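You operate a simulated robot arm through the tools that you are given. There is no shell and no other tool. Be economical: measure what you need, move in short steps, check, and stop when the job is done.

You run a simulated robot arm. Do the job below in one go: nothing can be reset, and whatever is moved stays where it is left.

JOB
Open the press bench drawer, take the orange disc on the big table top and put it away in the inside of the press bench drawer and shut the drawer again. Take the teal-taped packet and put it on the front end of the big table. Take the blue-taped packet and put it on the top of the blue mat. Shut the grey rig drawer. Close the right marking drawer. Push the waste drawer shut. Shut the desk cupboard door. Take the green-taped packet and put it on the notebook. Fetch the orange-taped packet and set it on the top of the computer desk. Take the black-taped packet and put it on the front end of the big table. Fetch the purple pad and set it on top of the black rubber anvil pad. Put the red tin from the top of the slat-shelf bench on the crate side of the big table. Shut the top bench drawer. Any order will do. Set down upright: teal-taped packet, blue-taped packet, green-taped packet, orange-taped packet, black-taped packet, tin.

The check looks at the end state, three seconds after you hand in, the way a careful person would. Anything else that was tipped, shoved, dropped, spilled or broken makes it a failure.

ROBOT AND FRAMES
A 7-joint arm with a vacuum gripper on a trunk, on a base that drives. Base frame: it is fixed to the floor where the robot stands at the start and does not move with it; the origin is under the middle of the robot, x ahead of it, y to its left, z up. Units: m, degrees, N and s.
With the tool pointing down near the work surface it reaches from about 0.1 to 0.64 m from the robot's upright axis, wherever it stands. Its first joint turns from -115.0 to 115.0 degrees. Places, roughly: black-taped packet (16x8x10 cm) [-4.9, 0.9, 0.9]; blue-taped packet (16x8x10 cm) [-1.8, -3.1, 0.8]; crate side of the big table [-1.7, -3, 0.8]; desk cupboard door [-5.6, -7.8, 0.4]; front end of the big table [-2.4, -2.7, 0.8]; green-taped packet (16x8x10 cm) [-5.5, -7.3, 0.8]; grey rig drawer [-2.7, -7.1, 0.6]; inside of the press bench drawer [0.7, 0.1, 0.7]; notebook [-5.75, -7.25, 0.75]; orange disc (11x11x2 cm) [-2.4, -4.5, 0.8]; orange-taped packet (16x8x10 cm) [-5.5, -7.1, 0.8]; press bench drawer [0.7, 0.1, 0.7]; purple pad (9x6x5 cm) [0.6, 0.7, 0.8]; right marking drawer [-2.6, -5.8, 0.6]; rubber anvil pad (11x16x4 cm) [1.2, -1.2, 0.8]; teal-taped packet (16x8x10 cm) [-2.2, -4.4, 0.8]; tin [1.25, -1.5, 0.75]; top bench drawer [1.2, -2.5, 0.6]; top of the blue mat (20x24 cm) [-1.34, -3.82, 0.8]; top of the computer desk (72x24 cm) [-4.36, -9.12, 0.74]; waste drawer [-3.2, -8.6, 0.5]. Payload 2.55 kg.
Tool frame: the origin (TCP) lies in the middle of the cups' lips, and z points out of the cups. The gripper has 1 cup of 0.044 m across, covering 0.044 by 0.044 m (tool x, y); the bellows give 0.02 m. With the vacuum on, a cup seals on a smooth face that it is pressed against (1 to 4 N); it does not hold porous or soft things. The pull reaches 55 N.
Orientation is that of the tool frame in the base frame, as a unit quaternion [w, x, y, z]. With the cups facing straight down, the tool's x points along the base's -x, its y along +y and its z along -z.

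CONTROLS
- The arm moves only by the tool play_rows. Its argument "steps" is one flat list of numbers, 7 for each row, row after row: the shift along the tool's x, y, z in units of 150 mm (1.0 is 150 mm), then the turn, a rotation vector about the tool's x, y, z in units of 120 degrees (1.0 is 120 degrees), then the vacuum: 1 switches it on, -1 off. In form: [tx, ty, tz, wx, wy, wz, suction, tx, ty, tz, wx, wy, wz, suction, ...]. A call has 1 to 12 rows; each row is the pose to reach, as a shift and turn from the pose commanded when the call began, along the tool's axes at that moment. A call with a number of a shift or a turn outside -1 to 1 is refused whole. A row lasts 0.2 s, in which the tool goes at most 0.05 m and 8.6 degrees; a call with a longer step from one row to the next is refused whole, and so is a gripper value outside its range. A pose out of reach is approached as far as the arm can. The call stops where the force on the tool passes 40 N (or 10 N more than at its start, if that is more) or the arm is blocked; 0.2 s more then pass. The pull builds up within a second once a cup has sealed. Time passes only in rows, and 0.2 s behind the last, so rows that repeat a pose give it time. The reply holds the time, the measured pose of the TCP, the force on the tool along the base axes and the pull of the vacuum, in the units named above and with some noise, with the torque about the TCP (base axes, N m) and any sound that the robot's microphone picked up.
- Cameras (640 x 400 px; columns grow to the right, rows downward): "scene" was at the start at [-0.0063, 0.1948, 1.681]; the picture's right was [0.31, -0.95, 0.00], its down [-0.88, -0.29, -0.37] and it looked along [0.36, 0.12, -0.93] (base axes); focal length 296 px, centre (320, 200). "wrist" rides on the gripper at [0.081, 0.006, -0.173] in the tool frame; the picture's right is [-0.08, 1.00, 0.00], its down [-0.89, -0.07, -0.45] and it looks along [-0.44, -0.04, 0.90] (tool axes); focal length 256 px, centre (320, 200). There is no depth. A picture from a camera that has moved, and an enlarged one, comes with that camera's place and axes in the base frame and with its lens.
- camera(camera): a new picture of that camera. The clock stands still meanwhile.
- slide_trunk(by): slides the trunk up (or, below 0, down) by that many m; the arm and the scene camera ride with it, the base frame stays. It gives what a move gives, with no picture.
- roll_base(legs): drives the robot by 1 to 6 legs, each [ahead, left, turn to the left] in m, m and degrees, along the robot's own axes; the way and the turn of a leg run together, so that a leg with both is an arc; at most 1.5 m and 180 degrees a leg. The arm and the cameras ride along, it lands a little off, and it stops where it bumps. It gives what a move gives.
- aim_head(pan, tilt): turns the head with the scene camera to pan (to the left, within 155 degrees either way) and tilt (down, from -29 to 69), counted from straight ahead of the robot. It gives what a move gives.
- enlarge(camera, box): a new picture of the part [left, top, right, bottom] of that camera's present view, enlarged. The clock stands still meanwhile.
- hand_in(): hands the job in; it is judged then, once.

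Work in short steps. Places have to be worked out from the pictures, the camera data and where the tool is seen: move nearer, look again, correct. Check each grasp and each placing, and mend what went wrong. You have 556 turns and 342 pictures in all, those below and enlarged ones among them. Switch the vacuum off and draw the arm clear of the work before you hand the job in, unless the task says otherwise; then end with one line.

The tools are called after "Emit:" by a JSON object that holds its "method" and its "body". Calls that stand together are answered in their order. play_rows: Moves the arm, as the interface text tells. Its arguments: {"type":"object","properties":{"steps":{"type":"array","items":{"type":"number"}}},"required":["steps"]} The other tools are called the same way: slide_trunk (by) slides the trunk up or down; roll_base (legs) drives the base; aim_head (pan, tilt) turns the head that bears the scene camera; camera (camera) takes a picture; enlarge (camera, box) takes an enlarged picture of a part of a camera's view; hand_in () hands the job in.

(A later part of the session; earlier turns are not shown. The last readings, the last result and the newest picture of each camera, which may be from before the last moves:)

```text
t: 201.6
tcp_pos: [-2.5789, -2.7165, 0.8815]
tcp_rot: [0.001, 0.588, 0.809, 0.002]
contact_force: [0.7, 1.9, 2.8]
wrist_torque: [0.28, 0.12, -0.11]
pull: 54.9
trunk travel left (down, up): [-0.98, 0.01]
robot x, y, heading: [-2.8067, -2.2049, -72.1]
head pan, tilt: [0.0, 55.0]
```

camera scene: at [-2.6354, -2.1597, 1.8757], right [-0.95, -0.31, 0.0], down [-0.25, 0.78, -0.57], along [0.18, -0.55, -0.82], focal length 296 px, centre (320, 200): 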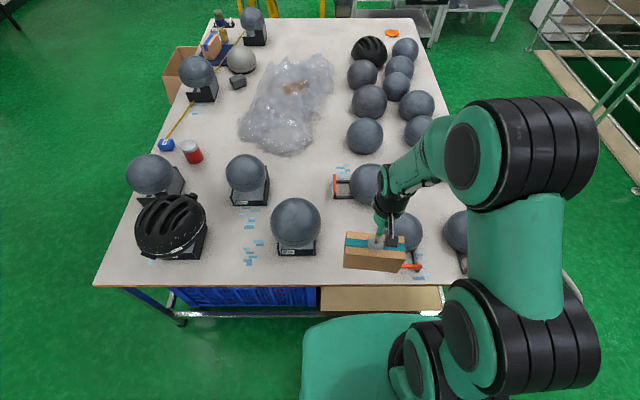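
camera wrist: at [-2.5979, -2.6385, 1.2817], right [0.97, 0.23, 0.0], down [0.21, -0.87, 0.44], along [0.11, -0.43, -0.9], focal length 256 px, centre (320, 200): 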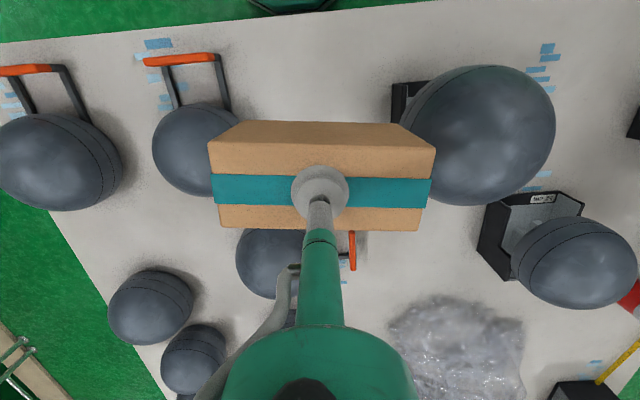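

Touching. Release and lift off, then check.

Emit:
{"method": "play_rows", "body": {"steps": [0, 0, 0, 0, 0, 0, -1, 0, 0, 0, 0, 0, 0, -1, 0, 0, 0, 0, 0, 0, -1, 0, 0, -0.05, 0, 0, 0, -1, 0, 0, -0.2, 0, 0, 0, -1, 0, 0, -0.5, 0, 0, 0, -1, 0, 0, -0.8, 0, 0, 0, -1, 0, 0, -1, 0, 0, 0, -1]}}

Emit:
{"method": "play_rows", "body": {"steps": [0.1, 0, -0.3, 0, 0, 0, -1, 0.4, 0, -0.4, 0, 0, 0, -1, 0.7, 0, -0.4, 0, 0, 0, -1, 1, 0, -0.4, 0, 0, 0, -1]}}

Emit:
{"method": "camera", "body": {"camera": "scene"}}

```text
t: 203.4
tcp_pos: [-2.5781, -2.7149, 1.03]
tcp_rot: [0.0, 0.588, 0.809, 0.002]
contact_force: [0.4, 0.4, -0.4]
wrist_torque: [0.0, -0.03, -0.01]
pull: 0.1
trunk travel left (down, up): [-0.98, 0.01]
robot x, y, heading: [-2.8076, -2.2033, -72.1]
head pan, tilt: [0.0, 55.0]
```

```text
t: 204.4
tcp_pos: [-2.6248, -2.5708, 1.0868]
tcp_rot: [0.001, 0.588, 0.809, 0.002]
contact_force: [-0.1, 0.3, -0.2]
wrist_torque: [-0.06, 0.01, 0.01]
pull: 0.0
trunk travel left (down, up): [-0.98, 0.01]
robot x, y, heading: [-2.8077, -2.2021, -72.0]
head pan, tilt: [0.0, 55.0]
```

```text
284 pictures are left
camera scene: at [-2.6367, -2.1577, 1.8757], right [-0.95, -0.31, 0.0], down [-0.25, 0.78, -0.57], along [0.18, -0.55, -0.82], focal length 296 px, centre (320, 200)
```

scene: 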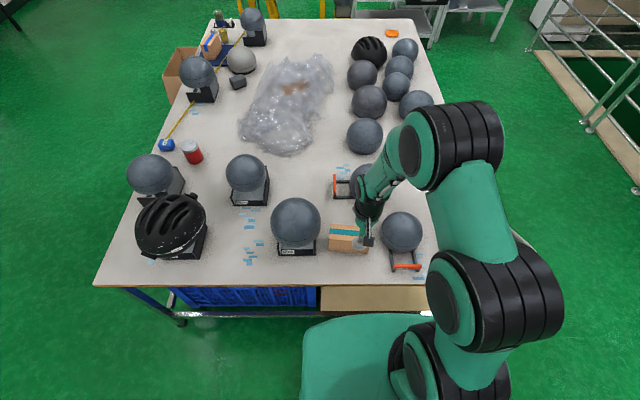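

Teal packet placed. Next the black-taped packet by the far wall. Turn around and drive halfway, then look.

Emit:
{"method": "roll_base", "body": {"legs": [[-0.2, 0, 0], [0, 0, 90], [0, 0, 90], [1.3, 0.7, 0]]}}

Emit:
{"method": "aim_head", "body": {"pan": 0, "tilt": 30}}

Emit:
{"method": "camera", "body": {"camera": "scene"}}

```text
t: 220.8
tcp_pos: [-4.1563, -0.6336, 1.0864]
tcp_rot: [0.002, 0.812, -0.584, -0.001]
contact_force: [-1.4, 0.8, -0.3]
wrist_torque: [0.05, 0.01, 0.01]
pull: 0.0
trunk travel left (down, up): [-0.98, 0.01]
robot x, y, heading: [-3.9678, -1.0002, 108.4]
head pan, tilt: [0.0, 55.0]
```

```text
t: 221.7
tcp_pos: [-4.1559, -0.6338, 1.0878]
tcp_rot: [0.002, 0.812, -0.584, -0.001]
contact_force: [-0.2, 0.1, 0.2]
wrist_torque: [-0.01, 0.01, 0.01]
pull: 0.1
trunk travel left (down, up): [-0.98, 0.01]
robot x, y, heading: [-3.9642, -1.0029, 108.5]
head pan, tilt: [0.0, 30.0]
```

```text
283 pictures are left
camera scene: at [-4.1466, -1.0284, 1.9117], right [0.95, 0.32, 0.0], down [0.16, -0.47, -0.87], along [-0.28, 0.82, -0.5], focal length 296 px, centre (320, 200)
```

scene: 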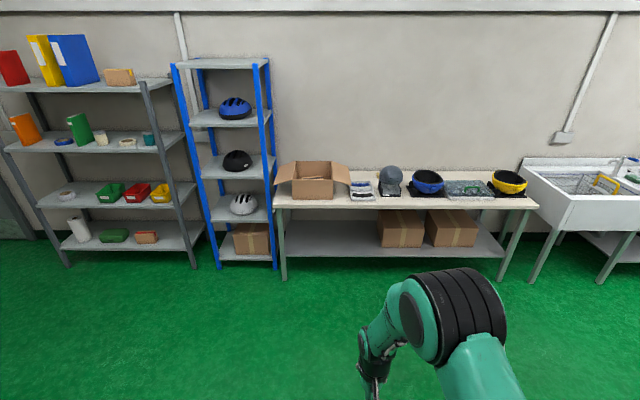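

The black packet is inside the open cardboard box at the bench's left end. Drive up to it.

Emit:
{"method": "roll_base", "body": {"legs": [[1.35, 0.25, 0]]}}

Emit:
{"method": "aim_head", "body": {"pan": 0, "tilt": 55}}

Emit:
{"method": "camera", "body": {"camera": "scene"}}

Emit:
{"method": "camera", "body": {"camera": "wrist"}}

```text
t: 228.5
tcp_pos: [-4.8593, 0.5409, 1.0864]
tcp_rot: [0.001, 0.824, -0.567, -0.001]
contact_force: [-0.5, 0.9, 0.2]
wrist_torque: [0.03, 0.0, -0.02]
pull: 0.0
trunk travel left (down, up): [-0.98, 0.01]
robot x, y, heading: [-4.6585, 0.1822, 110.9]
head pan, tilt: [0.0, 30.0]
```

```text
t: 229.4
tcp_pos: [-4.859, 0.5413, 1.0863]
tcp_rot: [0.002, 0.824, -0.567, 0.0]
contact_force: [0.6, -0.7, -0.4]
wrist_torque: [-0.04, -0.01, 0.0]
pull: 0.0
trunk travel left (down, up): [-0.98, 0.01]
robot x, y, heading: [-4.6583, 0.1825, 110.8]
head pan, tilt: [0.0, 55.0]
```

```text
282 pictures are left
camera scene: at [-4.8272, 0.1312, 1.8758], right [0.93, 0.36, 0.0], down [0.29, -0.76, -0.57], along [-0.2, 0.54, -0.82], focal length 296 px, centre (320, 200)
```

scene: 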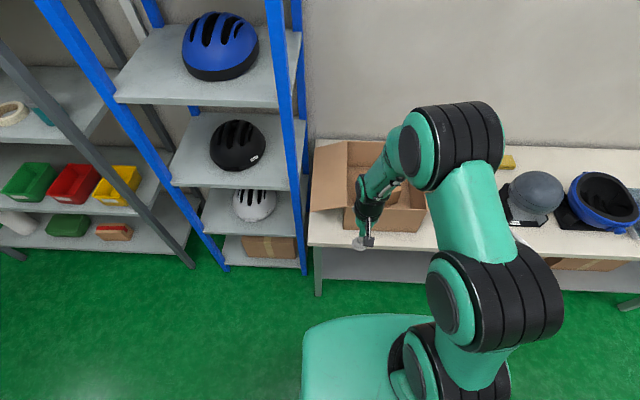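

```text
281 pictures are left
camera wrist: at [-4.8358, 0.4656, 1.2584], right [-0.96, -0.28, 0.0], down [-0.25, 0.86, 0.44], along [-0.13, 0.42, -0.9], focal length 256 px, centre (320, 200)
```

wrist: 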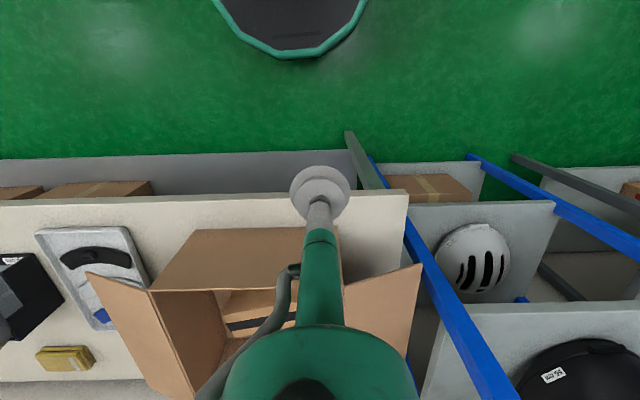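

Correct heading, raise and centre the arm to view down into the box.

Emit:
{"method": "roll_base", "body": {"legs": [[0, 0, -2.8], [0.12, 0, 0]]}}

Emit:
{"method": "play_rows", "body": {"steps": [0, -0.2, -0.25, 0, 0, 0, -1, 0, -0.4, -0.5, 0, 0, 0, -1, 0, -0.6, -0.75, 0, 0, 0, -1, -0.15, -0.75, -0.95, 0, 0, 0, -1]}}

Emit:
{"method": "camera", "body": {"camera": "wrist"}}

Emit:
{"method": "camera", "body": {"camera": "scene"}}

```text
t: 231.1
tcp_pos: [-4.8803, 0.6679, 1.086]
tcp_rot: [0.004, 0.811, -0.586, -0.001]
contact_force: [-0.4, 0.4, 0.4]
wrist_torque: [-0.01, 0.02, -0.01]
pull: 0.1
trunk travel left (down, up): [-0.98, 0.01]
robot x, y, heading: [-4.6962, 0.3001, 108.3]
head pan, tilt: [0.0, 55.0]
```

```text
t: 232.1
tcp_pos: [-4.7815, 0.7288, 1.2286]
tcp_rot: [0.001, 0.81, -0.586, 0.001]
contact_force: [-0.7, 0.2, -0.3]
wrist_torque: [0.0, 0.02, 0.02]
pull: 0.1
trunk travel left (down, up): [-0.98, 0.01]
robot x, y, heading: [-4.6948, 0.2992, 108.3]
head pan, tilt: [0.0, 55.0]
```

```text
280 pictures are left
camera wrist: at [-4.7605, 0.6512, 1.4015], right [-0.97, -0.24, 0.0], down [-0.21, 0.87, 0.44], along [-0.11, 0.43, -0.9], focal length 256 px, centre (320, 200)
```

wrist: 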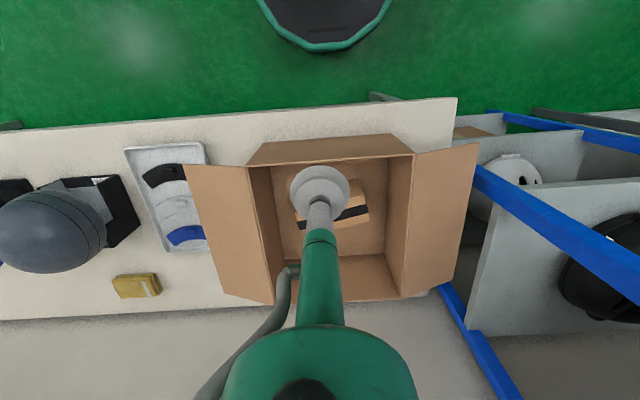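

```text
279 pictures are left
camera scene: at [-4.867, 0.2571, 1.8758], right [0.95, 0.31, 0.0], down [0.26, -0.78, -0.57], along [-0.18, 0.54, -0.82], focal length 296 px, centre (320, 200)
```

scene: 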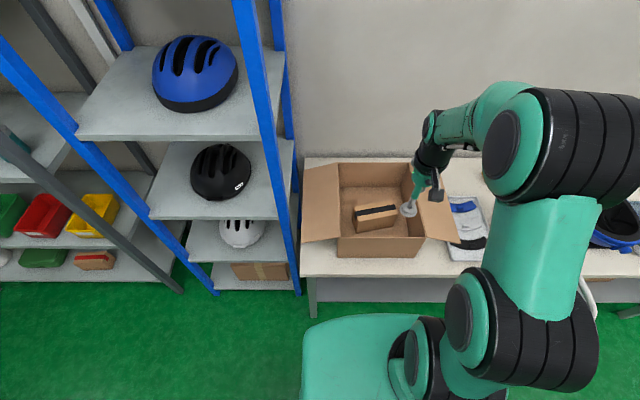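

Zoom in on the box contents.

Emit:
{"method": "enlarge", "body": {"camera": "scene", "box": [300, 150, 460, 250]}}

Emit:
{"method": "enlarge", "body": {"camera": "wrist", "box": [240, 130, 432, 250]}}

```text
4.00 times, centred on (380, 200) of scene
camera zoom: at [-4.867, 0.2571, 1.8758], right [0.95, 0.31, 0.0], down [0.26, -0.78, -0.57], along [-0.18, 0.54, -0.82], focal length 1184 px, centre (80, 200)
```

zoom: 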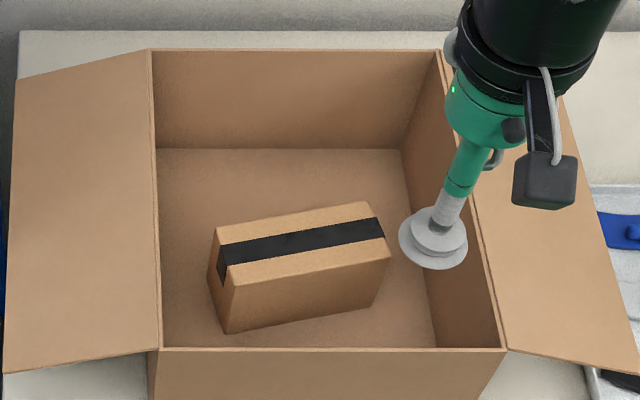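

```text
3.33 times, centred on (336, 190) of wrist
camera zoom: at [-4.7605, 0.6512, 1.4015], right [-0.97, -0.24, 0.0], down [-0.21, 0.87, 0.44], along [-0.11, 0.43, -0.9], focal length 853 px, centre (267, 233)
```

zoom: 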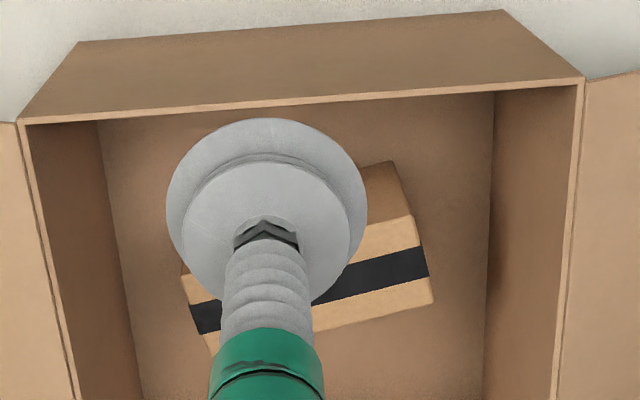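

Packet top centre ≈ (-4.863, 0.934, 0.88). Drive 0.1 m ahead, then move over it and look.

Emit:
{"method": "roll_base", "body": {"legs": [[0.1, 0, 0]]}}

Emit:
{"method": "play_rows", "body": {"steps": [-0.25, 0.05, 0.1, 0, 0, 0, -1, -0.5, 0.09, 0.25, 0, 0, 0, -1, -0.7, 0.09, 0.4, 0, 0, 0, -1, -0.8, 0.09, 0.65, 0, 0, 0, -1]}}

Emit:
{"method": "camera", "body": {"camera": "wrist"}}

Emit:
{"method": "enlarge", "body": {"camera": "scene", "box": [300, 150, 460, 250]}}

```text
t: 233.2
tcp_pos: [-4.8107, 0.8247, 1.2292]
tcp_rot: [0.002, 0.809, -0.587, 0.0]
contact_force: [0.1, 0.3, 0.3]
wrist_torque: [0.0, 0.03, 0.04]
pull: 0.0
trunk travel left (down, up): [-0.98, 0.01]
robot x, y, heading: [-4.7268, 0.3996, 108.2]
head pan, tilt: [0.0, 55.0]
```

```text
t: 234.2
tcp_pos: [-4.8653, 0.9353, 1.1302]
tcp_rot: [0.002, 0.81, -0.587, 0.0]
contact_force: [-0.2, 0.2, -0.5]
wrist_torque: [-0.01, -0.04, 0.01]
pull: 0.1
trunk travel left (down, up): [-0.98, 0.01]
robot x, y, heading: [-4.7254, 0.3973, 108.4]
head pan, tilt: [0.0, 55.0]
```

```text
276 pictures are left
camera wrist: at [-4.8457, 0.8581, 1.3021], right [-0.97, -0.24, 0.0], down [-0.21, 0.87, 0.44], along [-0.11, 0.43, -0.9], focal length 256 px, centre (320, 200)
```

wrist: 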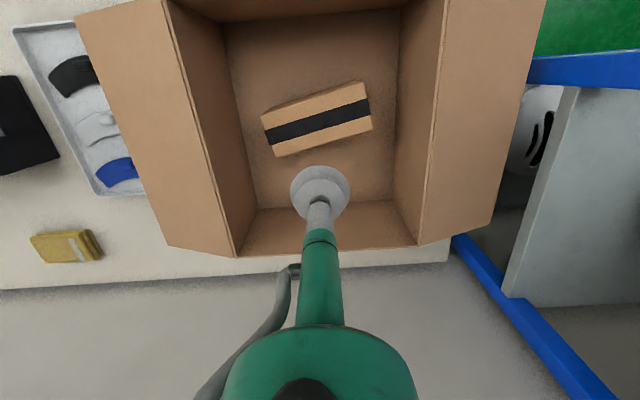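

```text
4.00 times, centred on (380, 200) of scene
camera zoom: at [-4.9001, 0.3546, 1.8758], right [0.95, 0.31, 0.0], down [0.25, -0.78, -0.57], along [-0.18, 0.54, -0.82], focal length 1184 px, centre (80, 200)
```

zoom: 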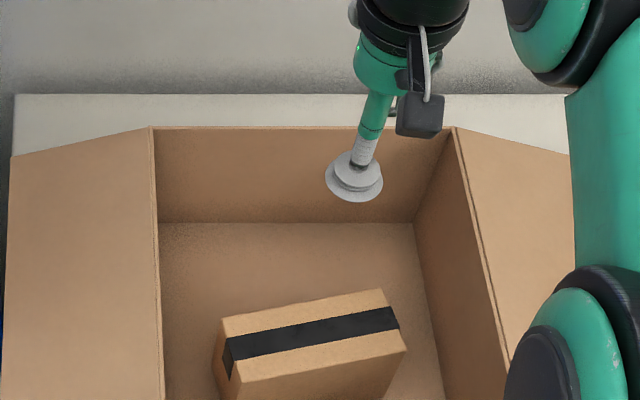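

Centre is ~1 cm nearer. Descend into the box.

Emit:
{"method": "play_rows", "body": {"steps": [0.06, 0, 0.3, 0, 0, 0, -1, 0.06, 0, 0.6, 0, 0, 0, -1, 0.06, 0, 0.9, 0, 0, 0, -1]}}

Emit:
{"method": "camera", "body": {"camera": "wrist"}}

```text
t: 235.0
tcp_pos: [-4.8628, 0.9263, 1.0003]
tcp_rot: [0.001, 0.81, -0.587, 0.0]
contact_force: [0.4, 0.2, 0.2]
wrist_torque: [-0.03, 0.0, -0.01]
pull: 0.0
trunk travel left (down, up): [-0.98, 0.01]
robot x, y, heading: [-4.7273, 0.3939, 108.1]
head pan, tilt: [0.0, 55.0]
```

```text
274 pictures are left
camera wrist: at [-4.8432, 0.8494, 1.1719], right [-0.97, -0.24, 0.0], down [-0.21, 0.87, 0.44], along [-0.11, 0.43, -0.9], focal length 256 px, centre (320, 200)
```

wrist: 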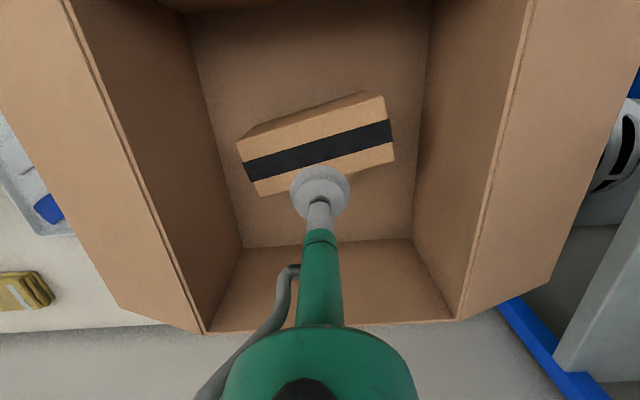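

On target. Descend with vacuum, creeping at the end.

Emit:
{"method": "play_rows", "body": {"steps": [0, 0, 0.3, 0, 0, 0, 1, 0, 0, 0.6, 0, 0, 0, 1, 0, 0, 0.7, 0, 0, 0, 1, 0, 0, 0.74, 0, 0, 0, 1, 0, 0, 0.78, 0, 0, 0, 1, 0, 0, 0.81, 0, 0, 0, 1]}}

```text
t: 235.8
tcp_pos: [-4.8635, 0.9238, 0.902]
tcp_rot: [0.003, 0.81, -0.587, 0.0]
contact_force: [2.4, -13.9, 26.7]
wrist_torque: [-0.21, -0.32, -0.09]
pull: 55.2
trunk travel left (down, up): [-0.98, 0.01]
robot x, y, heading: [-4.726, 0.4, 108.3]
head pan, tilt: [0.0, 55.0]
stopped in row 3: the force on the tool passed its limit at 42 N (the readings are from after the stop); the commanded pose is now the measured one
```

Sealed. Lift straight up clear of the box.

Emit:
{"method": "play_rows", "body": {"steps": [0, 0, -0.1, 0, 0, 0, 1, 0, 0, -0.3, 0, 0, 0, 1, 0, 0, -0.6, 0, 0, 0, 1, 0, 0, -0.9, 0, 0, 0, 1, 0, 0, -1, 0, 0, 0, 1]}}

Emit:
{"method": "play_rows", "body": {"steps": [0, 0, -0.3, 0, 0, 0, 1, 0, 0, -0.6, 0, 0, 0, 1, 0, 0, -0.9, 0, 0, 0, 1, 0.1, 0, -1, 0, 0, 0, 1]}}

Emit:
{"method": "camera", "body": {"camera": "scene"}}

```text
t: 237.0
tcp_pos: [-4.863, 0.9278, 1.0501]
tcp_rot: [0.001, 0.81, -0.587, -0.001]
contact_force: [-0.1, -1.3, -2.1]
wrist_torque: [-0.01, 0.02, -0.02]
pull: 54.5
trunk travel left (down, up): [-0.98, 0.01]
robot x, y, heading: [-4.7281, 0.3935, 108.2]
head pan, tilt: [0.0, 55.0]
```

```text
t: 238.0
tcp_pos: [-4.8588, 0.9115, 1.1998]
tcp_rot: [0.002, 0.811, -0.586, -0.001]
contact_force: [-0.3, 0.5, -3.0]
wrist_torque: [0.02, 0.0, 0.02]
pull: 55.1
trunk travel left (down, up): [-0.98, 0.01]
robot x, y, heading: [-4.7251, 0.3939, 108.1]
head pan, tilt: [0.0, 55.0]
```

```text
273 pictures are left
camera scene: at [-4.899, 0.3507, 1.8757], right [0.95, 0.31, 0.0], down [0.25, -0.78, -0.57], along [-0.18, 0.55, -0.82], focal length 296 px, centre (320, 200)
```

scene: 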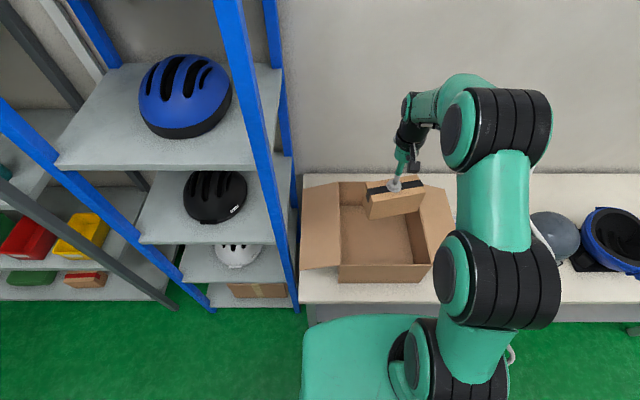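

Held and clear. Retract over the near wall, back out, turn, and drive to the front end of the big table.

Emit:
{"method": "play_rows", "body": {"steps": [0.3, 0, 0, 0, 0, 0, 1, 0.6, 0, 0, 0, 0, 0, 1, 0.9, 0, 0, 0, 0, 0, 1]}}

Emit:
{"method": "roll_base", "body": {"legs": [[-0.9, 0, 0], [0, 0, -90], [0, 0, -90], [1.0, 0.75, 0], [0.6, 0.7, 0]]}}

Emit:
{"method": "aim_head", "body": {"pan": 0, "tilt": 50}}

Emit:
{"method": "camera", "body": {"camera": "scene"}}

```text
t: 238.8
tcp_pos: [-4.8153, 0.7833, 1.1995]
tcp_rot: [0.0, 0.81, -0.587, -0.002]
contact_force: [-1.7, -1.6, -2.4]
wrist_torque: [-0.01, 0.06, 0.0]
pull: 54.9
trunk travel left (down, up): [-0.98, 0.01]
robot x, y, heading: [-4.7299, 0.3939, 107.8]
head pan, tilt: [0.0, 55.0]
```

```text
t: 261.5
tcp_pos: [-2.3204, -1.7148, 1.1996]
tcp_rot: [0.001, 0.536, 0.844, 0.001]
contact_force: [-0.6, -0.3, -2.7]
wrist_torque: [-0.02, -0.01, -0.01]
pull: 54.7
trunk travel left (down, up): [-0.98, 0.01]
robot x, y, heading: [-2.4554, -1.3432, -64.8]
head pan, tilt: [0.0, 55.0]
```

```text
t: 262.2
tcp_pos: [-2.3196, -1.7165, 1.1997]
tcp_rot: [0.001, 0.537, 0.844, 0.001]
contact_force: [0.6, 0.4, -3.4]
wrist_torque: [-0.03, -0.03, 0.02]
pull: 55.0
trunk travel left (down, up): [-0.98, 0.01]
robot x, y, heading: [-2.4543, -1.3396, -64.8]
head pan, tilt: [0.0, 50.0]
```

```text
272 pictures are left
camera scene: at [-2.2882, -1.2814, 1.8822], right [-0.91, -0.43, 0.0], down [-0.33, 0.69, -0.64], along [0.27, -0.58, -0.77], focal length 296 px, centre (320, 200)
```

scene: 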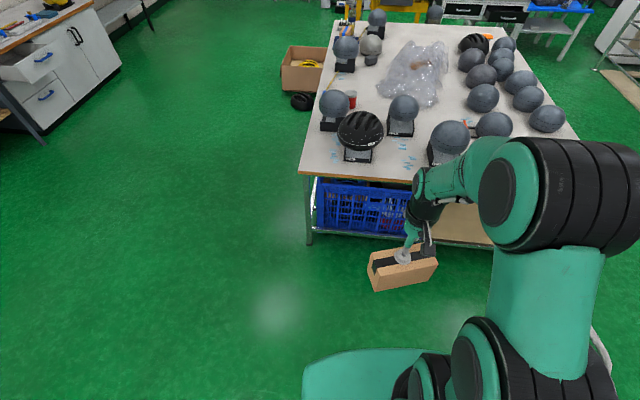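

Correct heading and position, and rotate the packet 11.6° to square it with the table.

Emit:
{"method": "roll_base", "body": {"legs": [[0, 0, -7.2], [0.7, -0.12, 0]]}}

Emit:
{"method": "play_rows", "body": {"steps": [0, 0, 0, 0, 0, 0.05, 1, 0, 0, 0, 0, 0, 0.097, 1, 0, 0, 0, 0, 0, 0.097, 1]}}

Emit:
{"method": "aim_head", "body": {"pan": 0, "tilt": 55}}

Emit:
{"method": "camera", "body": {"camera": "scene"}}

Emit:
{"method": "camera", "body": {"camera": "wrist"}}

```text
t: 266.7
tcp_pos: [-2.2947, -2.4379, 1.1994]
tcp_rot: [0.002, 0.601, 0.799, 0.002]
contact_force: [-0.3, 0.6, -1.3]
wrist_torque: [0.0, -0.01, 0.01]
pull: 55.1
trunk travel left (down, up): [-0.98, 0.01]
robot x, y, heading: [-2.3664, -2.0471, -74.2]
head pan, tilt: [0.0, 50.0]
```

```text
t: 267.5
tcp_pos: [-2.2943, -2.4377, 1.1994]
tcp_rot: [0.001, 0.679, 0.734, 0.002]
contact_force: [-0.2, 0.3, -3.5]
wrist_torque: [-0.03, 0.01, 0.02]
pull: 55.1
trunk travel left (down, up): [-0.98, 0.01]
robot x, y, heading: [-2.3691, -2.0422, -74.0]
head pan, tilt: [0.0, 50.0]
```

```text
t: 268.1
tcp_pos: [-2.2948, -2.438, 1.1992]
tcp_rot: [0.001, 0.679, 0.734, 0.002]
contact_force: [0.4, -0.3, -3.2]
wrist_torque: [-0.01, 0.0, 0.03]
pull: 54.3
trunk travel left (down, up): [-0.98, 0.01]
robot x, y, heading: [-2.3662, -2.0485, -73.8]
head pan, tilt: [0.0, 55.0]
```

```text
271 pictures are left
camera scene: at [-2.1953, -2.0089, 1.8758], right [-0.96, -0.28, 0.0], down [-0.23, 0.79, -0.57], along [0.16, -0.55, -0.82], focal length 296 px, centre (320, 200)
```

scene: 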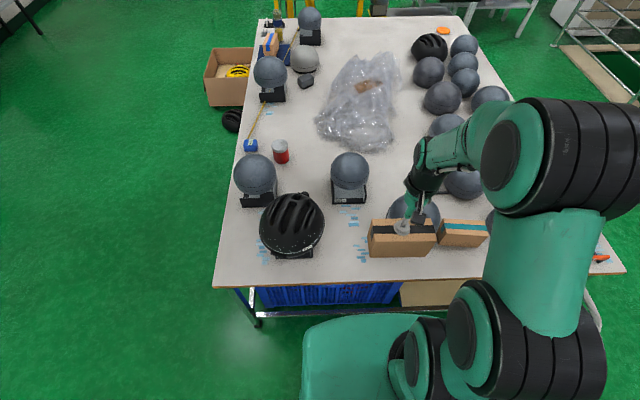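

```text
270 pictures are left
camera wrist: at [-2.2954, -2.3569, 1.3713], right [1.0, 0.0, 0.0], down [0.0, -0.9, 0.44], along [0.0, -0.44, -0.9], focal length 256 px, centre (320, 200)
```

wrist: 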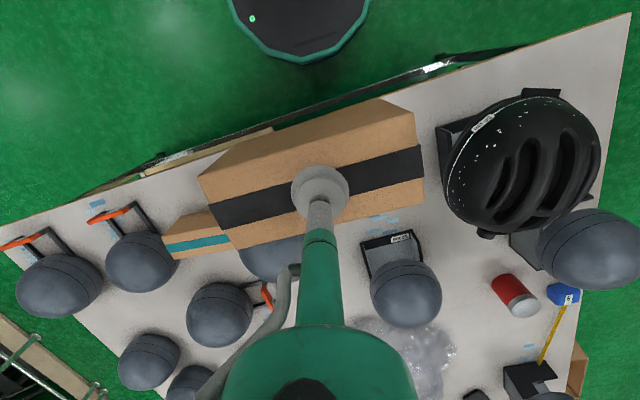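

Target for black packet ≈ (-2.169, -2.587). Move sideways then forward, staying high.

Emit:
{"method": "play_rows", "body": {"steps": [0, 0.3, 0, 0, 0, 0, 1, 0, 0.6, 0, 0, 0, 0, 1, -0.25, 0.76, 0, 0, 0, 0, 1, -0.5, 0.76, 0, 0, 0, 0, 1, -0.75, 0.76, 0, 0, 0, 0, 1, -1, 0.76, 0, 0, 0, 0, 1]}}

Emit:
{"method": "camera", "body": {"camera": "wrist"}}

Emit:
{"method": "enlarge", "body": {"camera": "scene", "box": [230, 150, 470, 300]}}

```text
t: 269.5
tcp_pos: [-2.168, -2.5781, 1.1982]
tcp_rot: [0.0, 0.679, 0.734, 0.002]
contact_force: [0.3, 0.1, -3.5]
wrist_torque: [0.0, -0.03, -0.02]
pull: 54.8
trunk travel left (down, up): [-0.98, 0.01]
robot x, y, heading: [-2.3686, -2.0449, -73.7]
head pan, tilt: [0.0, 55.0]
```

```text
269 pictures are left
camera wrist: at [-2.169, -2.4977, 1.3702], right [1.0, 0.0, 0.0], down [0.0, -0.9, 0.44], along [0.0, -0.44, -0.9], focal length 256 px, centre (320, 200)
```

wrist: 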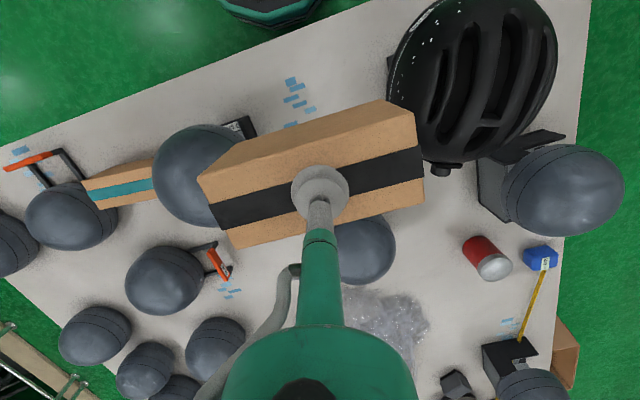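

```text
2.67 times, centred on (350, 225) of scene
camera zoom: at [-2.1949, -2.0119, 1.8758], right [-0.96, -0.28, 0.0], down [-0.23, 0.79, -0.57], along [0.16, -0.55, -0.82], focal length 789 px, centre (240, 133)
```

zoom: 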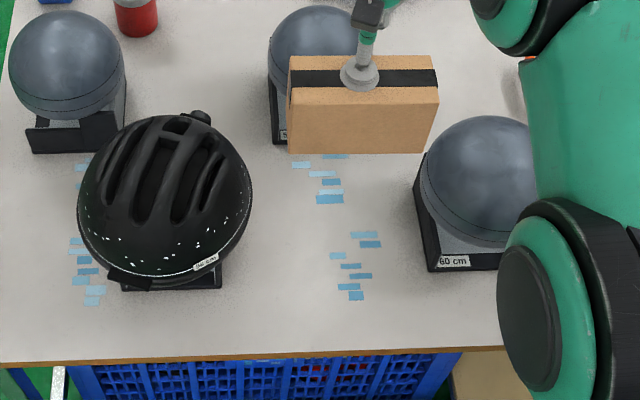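

Fits the gap centre. Lower.

Emit:
{"method": "play_rows", "body": {"steps": [0, 0, 0.3, 0, 0, 0, 1, 0, 0, 0.6, 0, 0, 0, 1, 0, 0, 0.95, 0, 0, 0, 1]}}

Emit:
{"method": "play_rows", "body": {"steps": [0, 0, 0.3, 0, 0, 0, 1, 0, 0, 0.6, 0, 0, 0, 1, 0, 0, 0.85, 0, 0, 0, 1, 0, 0, 0.95, 0, 0, 0, 1, 0, 0, 1, 0, 0, 0, 1]}}

```text
refused: row 3 steps farther than a row can; nothing moved
```

```text
t: 270.7
tcp_pos: [-2.1686, -2.5783, 1.0479]
tcp_rot: [0.0, 0.678, 0.735, 0.001]
contact_force: [0.2, 0.0, -2.3]
wrist_torque: [-0.04, 0.01, 0.0]
pull: 54.9
trunk travel left (down, up): [-0.98, 0.01]
robot x, y, heading: [-2.3677, -2.0474, -73.9]
head pan, tilt: [0.0, 55.0]
```

Emit:
{"method": "play_rows", "body": {"steps": [0, 0, 0.3, 0, 0, 0, 1, 0, 0, 0.6, 0, 0, 0, 1, 0, 0, 0.85, 0, 0, 0, 1, 0, 0, 0.95, 0, 0, 0, 1, 0, 0, 1, 0, 0, 0, 1]}}

Emit:
{"method": "enlarge", "body": {"camera": "scene", "box": [230, 150, 470, 300]}}

```text
t: 271.9
tcp_pos: [-2.1681, -2.5769, 0.9]
tcp_rot: [0.001, 0.679, 0.734, 0.001]
contact_force: [0.0, 1.0, -3.3]
wrist_torque: [0.03, 0.02, 0.0]
pull: 54.4
trunk travel left (down, up): [-0.98, 0.01]
robot x, y, heading: [-2.3677, -2.0469, -73.8]
head pan, tilt: [0.0, 55.0]
```

```text
2.67 times, centred on (350, 225) of scene
camera zoom: at [-2.1952, -2.0092, 1.8758], right [-0.96, -0.28, 0.0], down [-0.23, 0.79, -0.57], along [0.16, -0.55, -0.82], focal length 789 px, centre (240, 133)
```

zoom: 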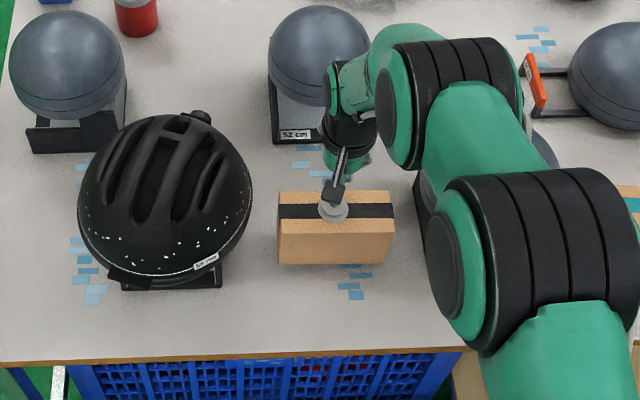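

Creep the last 2 cm.

Emit:
{"method": "play_rows", "body": {"steps": [0, 0, 0.06, 0, 0, 0, 1, 0, 0, 0.1, 0, 0, 0, 1, 0, 0, 0.13, 0, 0, 0, 1, 0, 0, 0.15, 0, 0, 0, 1]}}

```text
t: 272.9
tcp_pos: [-2.1676, -2.5786, 0.8803]
tcp_rot: [0.003, 0.679, 0.734, 0.0]
contact_force: [1.1, 4.5, 13.8]
wrist_torque: [0.04, 0.2, -0.17]
pull: 55.6
trunk travel left (down, up): [-0.98, 0.01]
robot x, y, heading: [-2.3685, -2.0454, -74.0]
head pan, tilt: [0.0, 55.0]
```

Down. Release and retreat.

Emit:
{"method": "play_rows", "body": {"steps": [0, 0, -0.01, 0, 0, 0, -1, 0, 0, -0.01, 0, 0, 0, -1, 0, 0, -0.01, 0, 0, 0, -1, 0, 0, -0.05, 0, 0, 0, -1, 0, 0, -0.2, 0, 0, 0, -1, 0, 0, -0.5, 0, 0, 0, -1, 0, 0, -0.8, 0, 0, 0, -1, 0, 0, -1, 0, 0, 0, -1]}}

Emit:
{"method": "play_rows", "body": {"steps": [0, 0, -0.3, 0, 0, -0.05, -1, 0.1, 0, -0.6, 0, 0, -0.097, -1, 0.4, 0, -0.7, 0, 0, -0.097, -1, 0.7, 0, -0.75, 0, 0, -0.097, -1, 1, 0, -0.75, 0, 0, -0.097, -1]}}

Emit:
{"method": "enlarge", "body": {"camera": "scene", "box": [230, 150, 470, 300]}}

```text
t: 274.7
tcp_pos: [-2.1689, -2.5791, 1.0257]
tcp_rot: [0.0, 0.679, 0.734, 0.001]
contact_force: [0.4, 0.1, -0.1]
wrist_torque: [-0.01, 0.0, -0.03]
pull: 0.1
trunk travel left (down, up): [-0.98, 0.01]
robot x, y, heading: [-2.3676, -2.0476, -74.0]
head pan, tilt: [0.0, 55.0]
```

```text
t: 275.9
tcp_pos: [-2.1805, -2.4278, 1.1417]
tcp_rot: [0.002, 0.601, 0.799, 0.001]
contact_force: [0.6, 0.4, -0.2]
wrist_torque: [-0.1, -0.01, 0.02]
pull: 0.1
trunk travel left (down, up): [-0.98, 0.01]
robot x, y, heading: [-2.3681, -2.0431, -74.1]
head pan, tilt: [0.0, 55.0]
```

```text
2.67 times, centred on (350, 225) of scene
camera zoom: at [-2.1954, -2.0067, 1.8757], right [-0.96, -0.28, 0.0], down [-0.23, 0.79, -0.57], along [0.16, -0.55, -0.82], focal length 789 px, centre (240, 133)
```

zoom: 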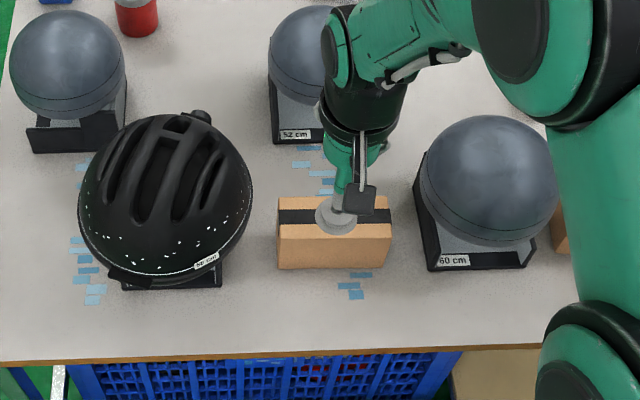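

Black packet placed. Now to the right marking drawer: around the table's far side, facing the cart.

Emit:
{"method": "roll_base", "body": {"legs": [[-0.2, 0, 2], [0, -1.5, 0], [1.3, 0, 0], [0.8, 0, 0]]}}

Emit:
{"method": "aim_head", "body": {"pan": 0, "tilt": 40}}

Emit:
{"method": "camera", "body": {"camera": "scene"}}

```text
t: 294.4
tcp_pos: [-2.8918, -4.6638, 1.1404]
tcp_rot: [0.0, 0.567, 0.824, 0.001]
contact_force: [0.4, -0.1, 0.1]
wrist_torque: [-0.02, -0.01, -0.02]
pull: 0.1
trunk travel left (down, up): [-0.98, 0.01]
robot x, y, heading: [-3.1139, -4.2985, -69.6]
head pan, tilt: [0.0, 55.0]
```

```text
t: 295.2
tcp_pos: [-2.8911, -4.6652, 1.1407]
tcp_rot: [0.001, 0.567, 0.823, 0.0]
contact_force: [0.5, 0.0, 1.0]
wrist_torque: [0.02, 0.0, 0.0]
pull: 0.0
trunk travel left (down, up): [-0.98, 0.01]
robot x, y, heading: [-3.1089, -4.2961, -69.3]
head pan, tilt: [0.0, 40.0]
```

```text
265 pictures are left
camera scene: at [-2.9364, -4.2591, 1.8964], right [-0.94, -0.35, 0.0], down [-0.23, 0.6, -0.77], along [0.27, -0.72, -0.64], focal length 296 px, centre (320, 200)
```

scene: 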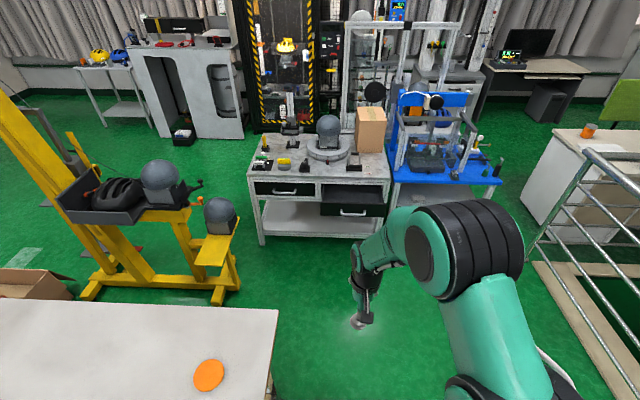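

The right marking drawer is open on the cart ahead. Align and approach, then pitch the tool forward.

Emit:
{"method": "roll_base", "body": {"legs": [[0, 0, -2.7], [0.6, 0, 0]]}}

Emit:
{"method": "play_rows", "body": {"steps": [-0.05, -0.1, 0, 0, -0.07, 0, -1, -0.1, -0.2, 0, 0, -0.14, 0, -1, -0.15, -0.3, 0, 0, -0.21, 0, -1, -0.2, -0.4, 0, 0, -0.28, 0, -1, -0.25, -0.5, 0, 0, -0.35, 0, -1, -0.3, -0.55, 0, 0, -0.42, 0, -1, -0.3, -0.6, 0, 0, -0.49, 0, -1, -0.3, -0.6, 0, 0, -0.56, 0, -1, -0.3, -0.6, 0, 0, -0.63, 0, -1, -0.3, -0.6, 0, 0, -0.7, 0, -1, -0.3, -0.6, 0, 0, -0.75, 0, -1]}}

Emit:
{"method": "camera", "body": {"camera": "scene"}}

```text
t: 298.9
tcp_pos: [-2.7384, -5.2271, 1.1409]
tcp_rot: [0.002, 0.592, 0.806, 0.002]
contact_force: [1.2, -0.2, -0.1]
wrist_torque: [0.01, 0.0, -0.02]
pull: 0.1
trunk travel left (down, up): [-0.98, 0.01]
robot x, y, heading: [-2.935, -4.8467, -72.8]
head pan, tilt: [0.0, 40.0]
```

```text
t: 301.3
tcp_pos: [-2.7742, -5.2519, 1.1342]
tcp_rot: [0.175, 0.577, 0.789, -0.115]
contact_force: [0.8, -0.6, 0.2]
wrist_torque: [0.01, 0.0, 0.0]
pull: 0.0
out of reach, approached as far as the arm can: row 4, 5, 6, 7, 8, 9, 10, 11
trunk travel left (down, up): [-0.98, 0.01]
robot x, y, heading: [-2.9333, -4.8482, -72.6]
head pan, tilt: [0.0, 40.0]
```

```text
264 pictures are left
camera scene: at [-2.7592, -4.8188, 1.8964], right [-0.95, -0.3, 0.0], down [-0.19, 0.61, -0.77], along [0.23, -0.73, -0.64], focal length 296 px, centre (320, 200)
```

scene: 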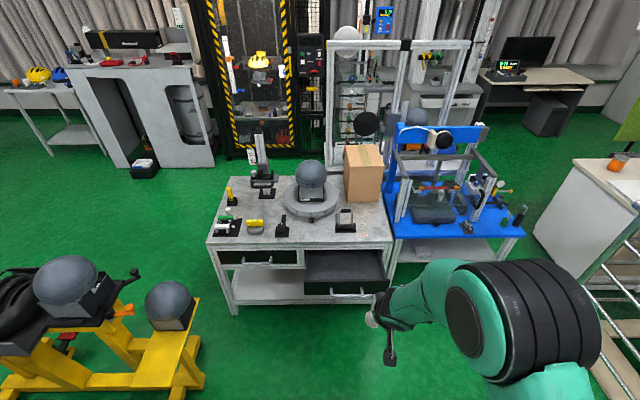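

Too close for pitching. Extend ahead ~0.17 m, then pitch more.

Emit:
{"method": "play_rows", "body": {"steps": [-0.25, 0, 0.11, 0, 0, 0, -1, -0.5, 0, 0.22, 0, 0, 0, -1, -0.75, 0, 0.33, 0, 0, 0, -1, -1, 0, 0.45, 0, 0, 0, -1]}}

Emit:
{"method": "play_rows", "body": {"steps": [0, 0, 0, 0, -0.07, 0, -1, 0, 0, 0, 0, -0.14, 0, -1, 0, 0, 0, 0, -0.21, 0, -1, 0, 0, 0, 0, -0.28, 0, -1, 0, 0, 0, 0, -0.35, 0, -1, 0, 0, 0, 0, -0.42, 0, -1, 0, 0, 0, 0, -0.49, 0, -1, 0, 0, 0, 0, -0.55, 0, -1]}}

```text
t: 302.3
tcp_pos: [-2.7253, -5.4119, 1.1302]
tcp_rot: [0.171, 0.577, 0.79, -0.112]
contact_force: [0.7, -0.5, -0.2]
wrist_torque: [0.07, 0.03, -0.01]
pull: 0.1
trunk travel left (down, up): [-0.98, 0.01]
robot x, y, heading: [-2.9352, -4.8522, -72.6]
head pan, tilt: [0.0, 40.0]
```

```text
t: 304.1
tcp_pos: [-2.7253, -5.412, 1.1342]
tcp_rot: [0.577, 0.421, 0.567, -0.411]
contact_force: [-0.6, 0.0, 0.6]
wrist_torque: [0.02, -0.03, 0.0]
pull: 0.0
trunk travel left (down, up): [-0.98, 0.01]
robot x, y, heading: [-2.9364, -4.8459, -72.3]
head pan, tilt: [0.0, 40.0]
```

Tool is now horizontal. Zoom in on the drawer to locate its front.

Emit:
{"method": "enlarge", "body": {"camera": "scene", "box": [200, 200, 440, 350]}}

Emit:
{"method": "camera", "body": {"camera": "wrist"}}

```text
2.67 times, centred on (320, 275) of scene
camera zoom: at [-2.7588, -4.8196, 1.8965], right [-0.95, -0.3, 0.0], down [-0.19, 0.61, -0.77], along [0.23, -0.73, -0.64], focal length 789 px, centre (320, 0)
```

zoom: 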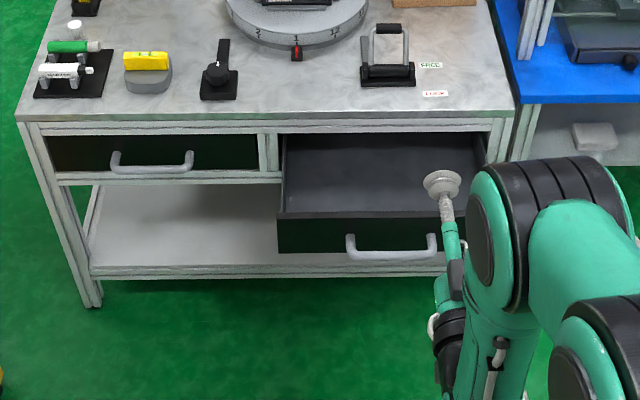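

```text
262 pictures are left
camera wrist: at [-2.7698, -5.2446, 1.0524], right [0.95, 0.31, 0.1], down [-0.22, 0.4, 0.89], along [0.23, -0.86, 0.45], focal length 256 px, centre (320, 200)
```

wrist: 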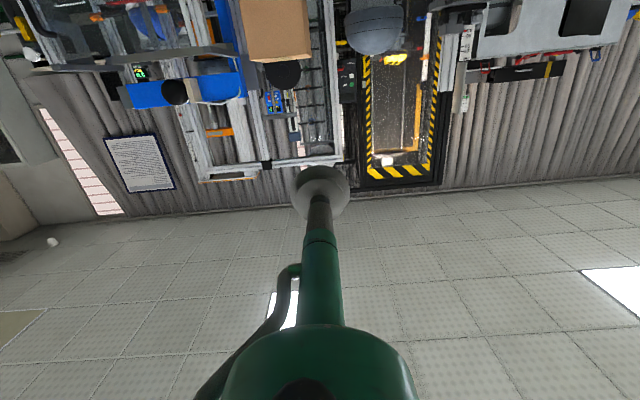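

Drawer front panel: ~0.885 m ahead, z 0.55–0.66, open ~0.195 m. I'll push left of the handle at z≈0.605. Lower the trunk and shift left.

Emit:
{"method": "slide_trunk", "body": {"by": -0.53}}

Emit:
{"method": "play_rows", "body": {"steps": [0, 0.3, 0, 0, 0, 0, -1, 0, 0.6, 0, 0, 0, 0, -1, 0, 0.9, 0, 0, 0, 0, -1, 0, 1, 0, 0, 0, 0, -1]}}

Emit:
{"method": "aim_head", "body": {"pan": 0, "tilt": 45}}

Emit:
{"method": "camera", "body": {"camera": "scene"}}

```text
refused: -0.53 is not a number from -0.4 to 0.4
```

```text
t: 305.1
tcp_pos: [-2.5836, -5.3649, 1.138]
tcp_rot: [0.576, 0.422, 0.567, -0.41]
contact_force: [-0.2, -0.2, -0.1]
wrist_torque: [0.04, 0.01, -0.01]
pull: 0.0
trunk travel left (down, up): [-0.98, 0.01]
robot x, y, heading: [-2.9331, -4.8493, -72.7]
head pan, tilt: [0.0, 40.0]
```

```text
t: 305.8
tcp_pos: [-2.5825, -5.3645, 1.1366]
tcp_rot: [0.576, 0.422, 0.567, -0.411]
contact_force: [0.3, -0.1, 0.2]
wrist_torque: [-0.03, 0.01, -0.05]
pull: 0.1
trunk travel left (down, up): [-0.98, 0.01]
robot x, y, heading: [-2.9352, -4.8451, -72.6]
head pan, tilt: [0.0, 45.0]
```

```text
261 pictures are left
camera scene: at [-2.7603, -4.8155, 1.8892], right [-0.95, -0.3, 0.0], down [-0.21, 0.67, -0.71], along [0.21, -0.68, -0.71], focal length 296 px, centre (320, 200)
```

scene: 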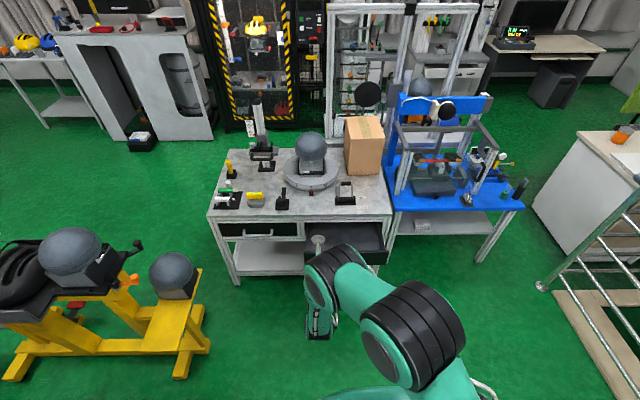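

Lower the trunk in two steps, then look.

Emit:
{"method": "slide_trunk", "body": {"by": -0.4}}

Emit:
{"method": "slide_trunk", "body": {"by": -0.13}}

Emit:
{"method": "camera", "body": {"camera": "scene"}}

Emit:
{"method": "camera", "body": {"camera": "wrist"}}

```text
t: 309.6
tcp_pos: [-2.5825, -5.365, 0.7386]
tcp_rot: [0.576, 0.421, 0.567, -0.411]
contact_force: [0.1, -0.1, 0.6]
wrist_torque: [0.01, 0.02, 0.02]
pull: 0.1
trunk travel left (down, up): [-0.58, 0.41]
robot x, y, heading: [-2.9363, -4.8496, -72.6]
head pan, tilt: [0.0, 45.0]
```

```text
t: 311.2
tcp_pos: [-2.5833, -5.3639, 0.6086]
tcp_rot: [0.577, 0.422, 0.567, -0.41]
contact_force: [0.3, -0.1, -0.2]
wrist_torque: [0.0, 0.02, -0.02]
pull: 0.0
trunk travel left (down, up): [-0.45, 0.54]
robot x, y, heading: [-2.9332, -4.8469, -72.8]
head pan, tilt: [0.0, 45.0]
```

```text
260 pictures are left
camera scene: at [-2.7603, -4.8154, 1.3592], right [-0.95, -0.3, 0.0], down [-0.21, 0.67, -0.71], along [0.21, -0.68, -0.71], focal length 296 px, centre (320, 200)
```

scene: 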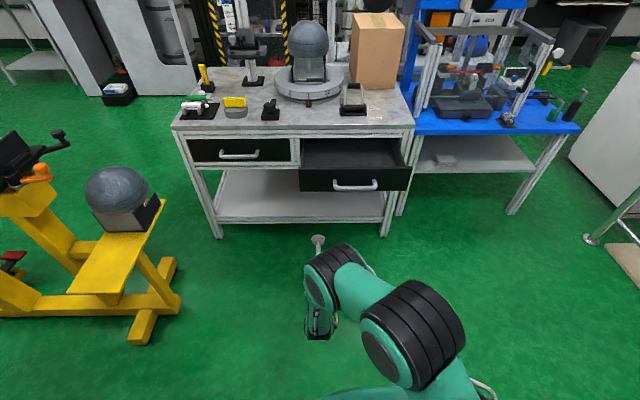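

```text
259 pictures are left
camera wrist: at [-2.628, -5.1972, 0.5269], right [0.95, 0.31, 0.1], down [-0.22, 0.4, 0.89], along [0.23, -0.86, 0.44], focal length 256 px, centre (320, 200)
```

wrist: 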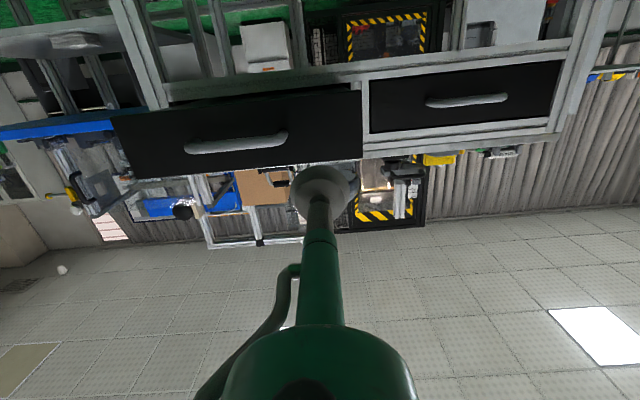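

The tool axis meets the panel between handle and panel edge, at mid-height, about 0.28 m away. Drive 0.24 m closer.

Emit:
{"method": "roll_base", "body": {"legs": [[0.23, 0, 0]]}}

Emit:
{"method": "play_rows", "body": {"steps": [0, 0, 0.15, 0, 0, 0, -1, 0, 0, 0.3, 0, 0, 0, -1, 0, 0, 0.45, 0, 0, 0, -1, 0, 0, 0.6, 0, 0, 0, -1, 0, 0, 0.75, 0, 0, 0, -1, 0, 0, 0.9, 0, 0, 0, -1, 0, 0, 1, 0, 0, 0, -1]}}

Emit:
{"method": "camera", "body": {"camera": "scene"}}

```text
t: 312.9
tcp_pos: [-2.512, -5.5799, 0.6092]
tcp_rot: [0.578, 0.42, 0.568, -0.409]
contact_force: [0.1, 1.1, -0.1]
wrist_torque: [-0.01, 0.02, 0.01]
pull: 0.0
trunk travel left (down, up): [-0.45, 0.54]
robot x, y, heading: [-2.8674, -5.0652, -72.5]
head pan, tilt: [0.0, 45.0]
```

```text
t: 314.5
tcp_pos: [-2.4654, -5.7215, 0.6117]
tcp_rot: [0.577, 0.421, 0.567, -0.41]
contact_force: [0.1, 1.0, -0.9]
wrist_torque: [-0.01, 0.01, 0.01]
pull: 0.0
trunk travel left (down, up): [-0.45, 0.54]
robot x, y, heading: [-2.8681, -5.0641, -72.7]
head pan, tilt: [0.0, 45.0]
```

```text
258 pictures are left
camera scene: at [-2.6922, -5.0312, 1.3592], right [-0.95, -0.3, 0.0], down [-0.21, 0.67, -0.71], along [0.21, -0.67, -0.71], focal length 296 px, centre (320, 200)
```

scene: 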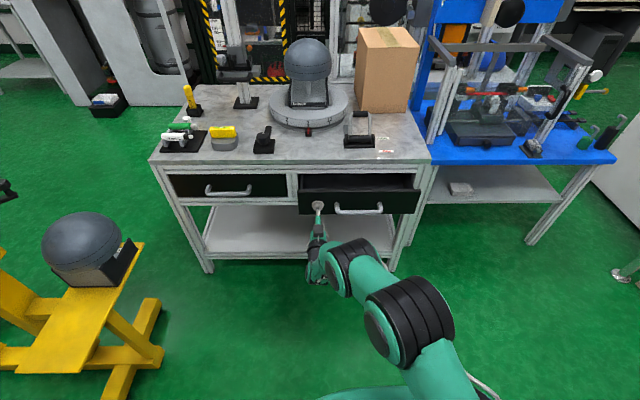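

It appears to be pushing the drawer in. Push on further.

Emit:
{"method": "play_rows", "body": {"steps": [0, 0, 0.12, 0, 0, 0, -1, 0, 0, 0.24, 0, 0, 0, -1, 0, 0, 0.36, 0, 0, 0, -1, 0, 0, 0.48, 0, 0, 0, -1, 0, 0, 0.6, 0, 0, 0, -1, 0, 0, 0.72, 0, 0, 0, -1, 0, 0, 0.84, 0, 0, 0, -1, 0, 0, 0.96, 0, 0, 0, -1]}}

Emit:
{"method": "camera", "body": {"camera": "scene"}}

```text
t: 316.1
tcp_pos: [-2.4295, -5.8294, 0.6067]
tcp_rot: [0.576, 0.42, 0.57, -0.408]
contact_force: [-12.0, 25.4, 9.9]
wrist_torque: [0.37, 0.09, 0.16]
pull: 0.0
out of reach, approached as far as the arm can: row 7, 8
trunk travel left (down, up): [-0.45, 0.54]
robot x, y, heading: [-2.8657, -5.0606, -72.5]
head pan, tilt: [0.0, 45.0]
stopped in row 8: the force on the tool passed its limit at 52 N (the readings are from after the stop); the commanded pose is now the measured one
```

```text
257 pictures are left
camera scene: at [-2.6952, -5.0253, 1.3596], right [-0.95, -0.3, 0.0], down [-0.21, 0.67, -0.71], along [0.22, -0.68, -0.7], focal length 296 px, centre (320, 200)
```

scene: 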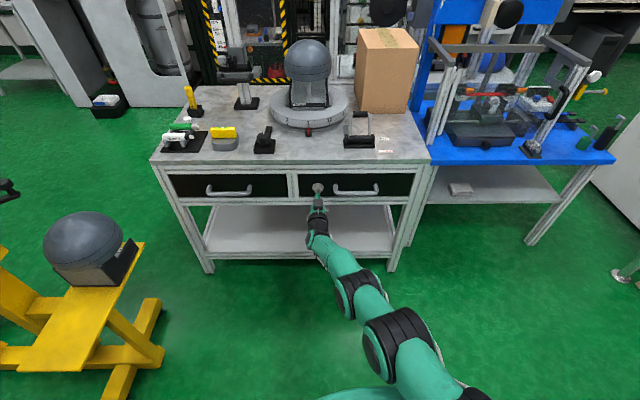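

Drawer shut flush. Retract and verify, then look toward the grey rig.

Emit:
{"method": "play_rows", "body": {"steps": [0, 0, -0.25, 0, 0, 0, -1, 0, 0, -0.5, 0, 0, 0, -1, 0, 0, -0.75, 0, 0, 0, -1, 0, 0, -1, 0, 0, 0, -1]}}

Emit:
{"method": "slide_trunk", "body": {"by": 0.4}}

Emit:
{"method": "aim_head", "body": {"pan": 0, "tilt": 25}}

Emit:
{"method": "camera", "body": {"camera": "scene"}}

```text
t: 317.1
tcp_pos: [-2.4754, -5.6876, 0.6036]
tcp_rot: [0.574, 0.422, 0.571, -0.407]
contact_force: [-0.3, 0.2, 0.3]
wrist_torque: [0.02, 0.01, -0.01]
pull: 0.1
trunk travel left (down, up): [-0.45, 0.54]
robot x, y, heading: [-2.8708, -5.0666, -72.5]
head pan, tilt: [0.0, 45.0]
```

```text
t: 321.0
tcp_pos: [-2.4759, -5.6874, 1.0034]
tcp_rot: [0.574, 0.423, 0.572, -0.406]
contact_force: [0.3, 0.5, -0.1]
wrist_torque: [-0.02, 0.02, -0.02]
pull: 0.0
trunk travel left (down, up): [-0.85, 0.14]
robot x, y, heading: [-2.8662, -5.0584, -72.4]
head pan, tilt: [0.0, 45.0]
```

```text
t: 321.8
tcp_pos: [-2.4757, -5.6876, 1.0036]
tcp_rot: [0.574, 0.421, 0.572, -0.407]
contact_force: [0.3, -0.1, 0.5]
wrist_torque: [0.0, -0.02, 0.0]
pull: 0.0
trunk travel left (down, up): [-0.85, 0.14]
robot x, y, heading: [-2.8694, -5.0634, -72.4]
head pan, tilt: [0.0, 25.0]
```

```text
256 pictures are left
camera scene: at [-2.6892, -5.0406, 1.7897], right [-0.95, -0.3, 0.0], down [-0.13, 0.4, -0.91], along [0.27, -0.86, -0.42], focal length 296 px, centre (320, 200)
```

scene: 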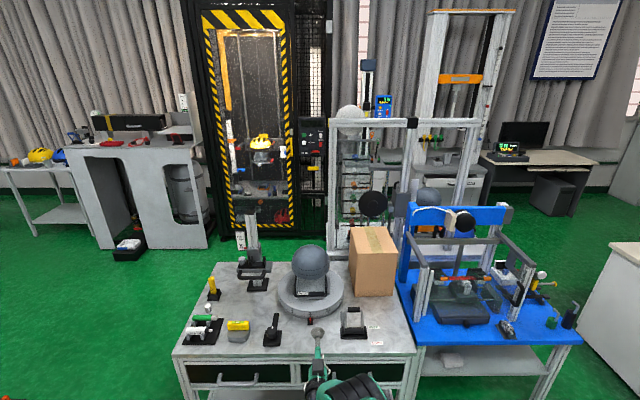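

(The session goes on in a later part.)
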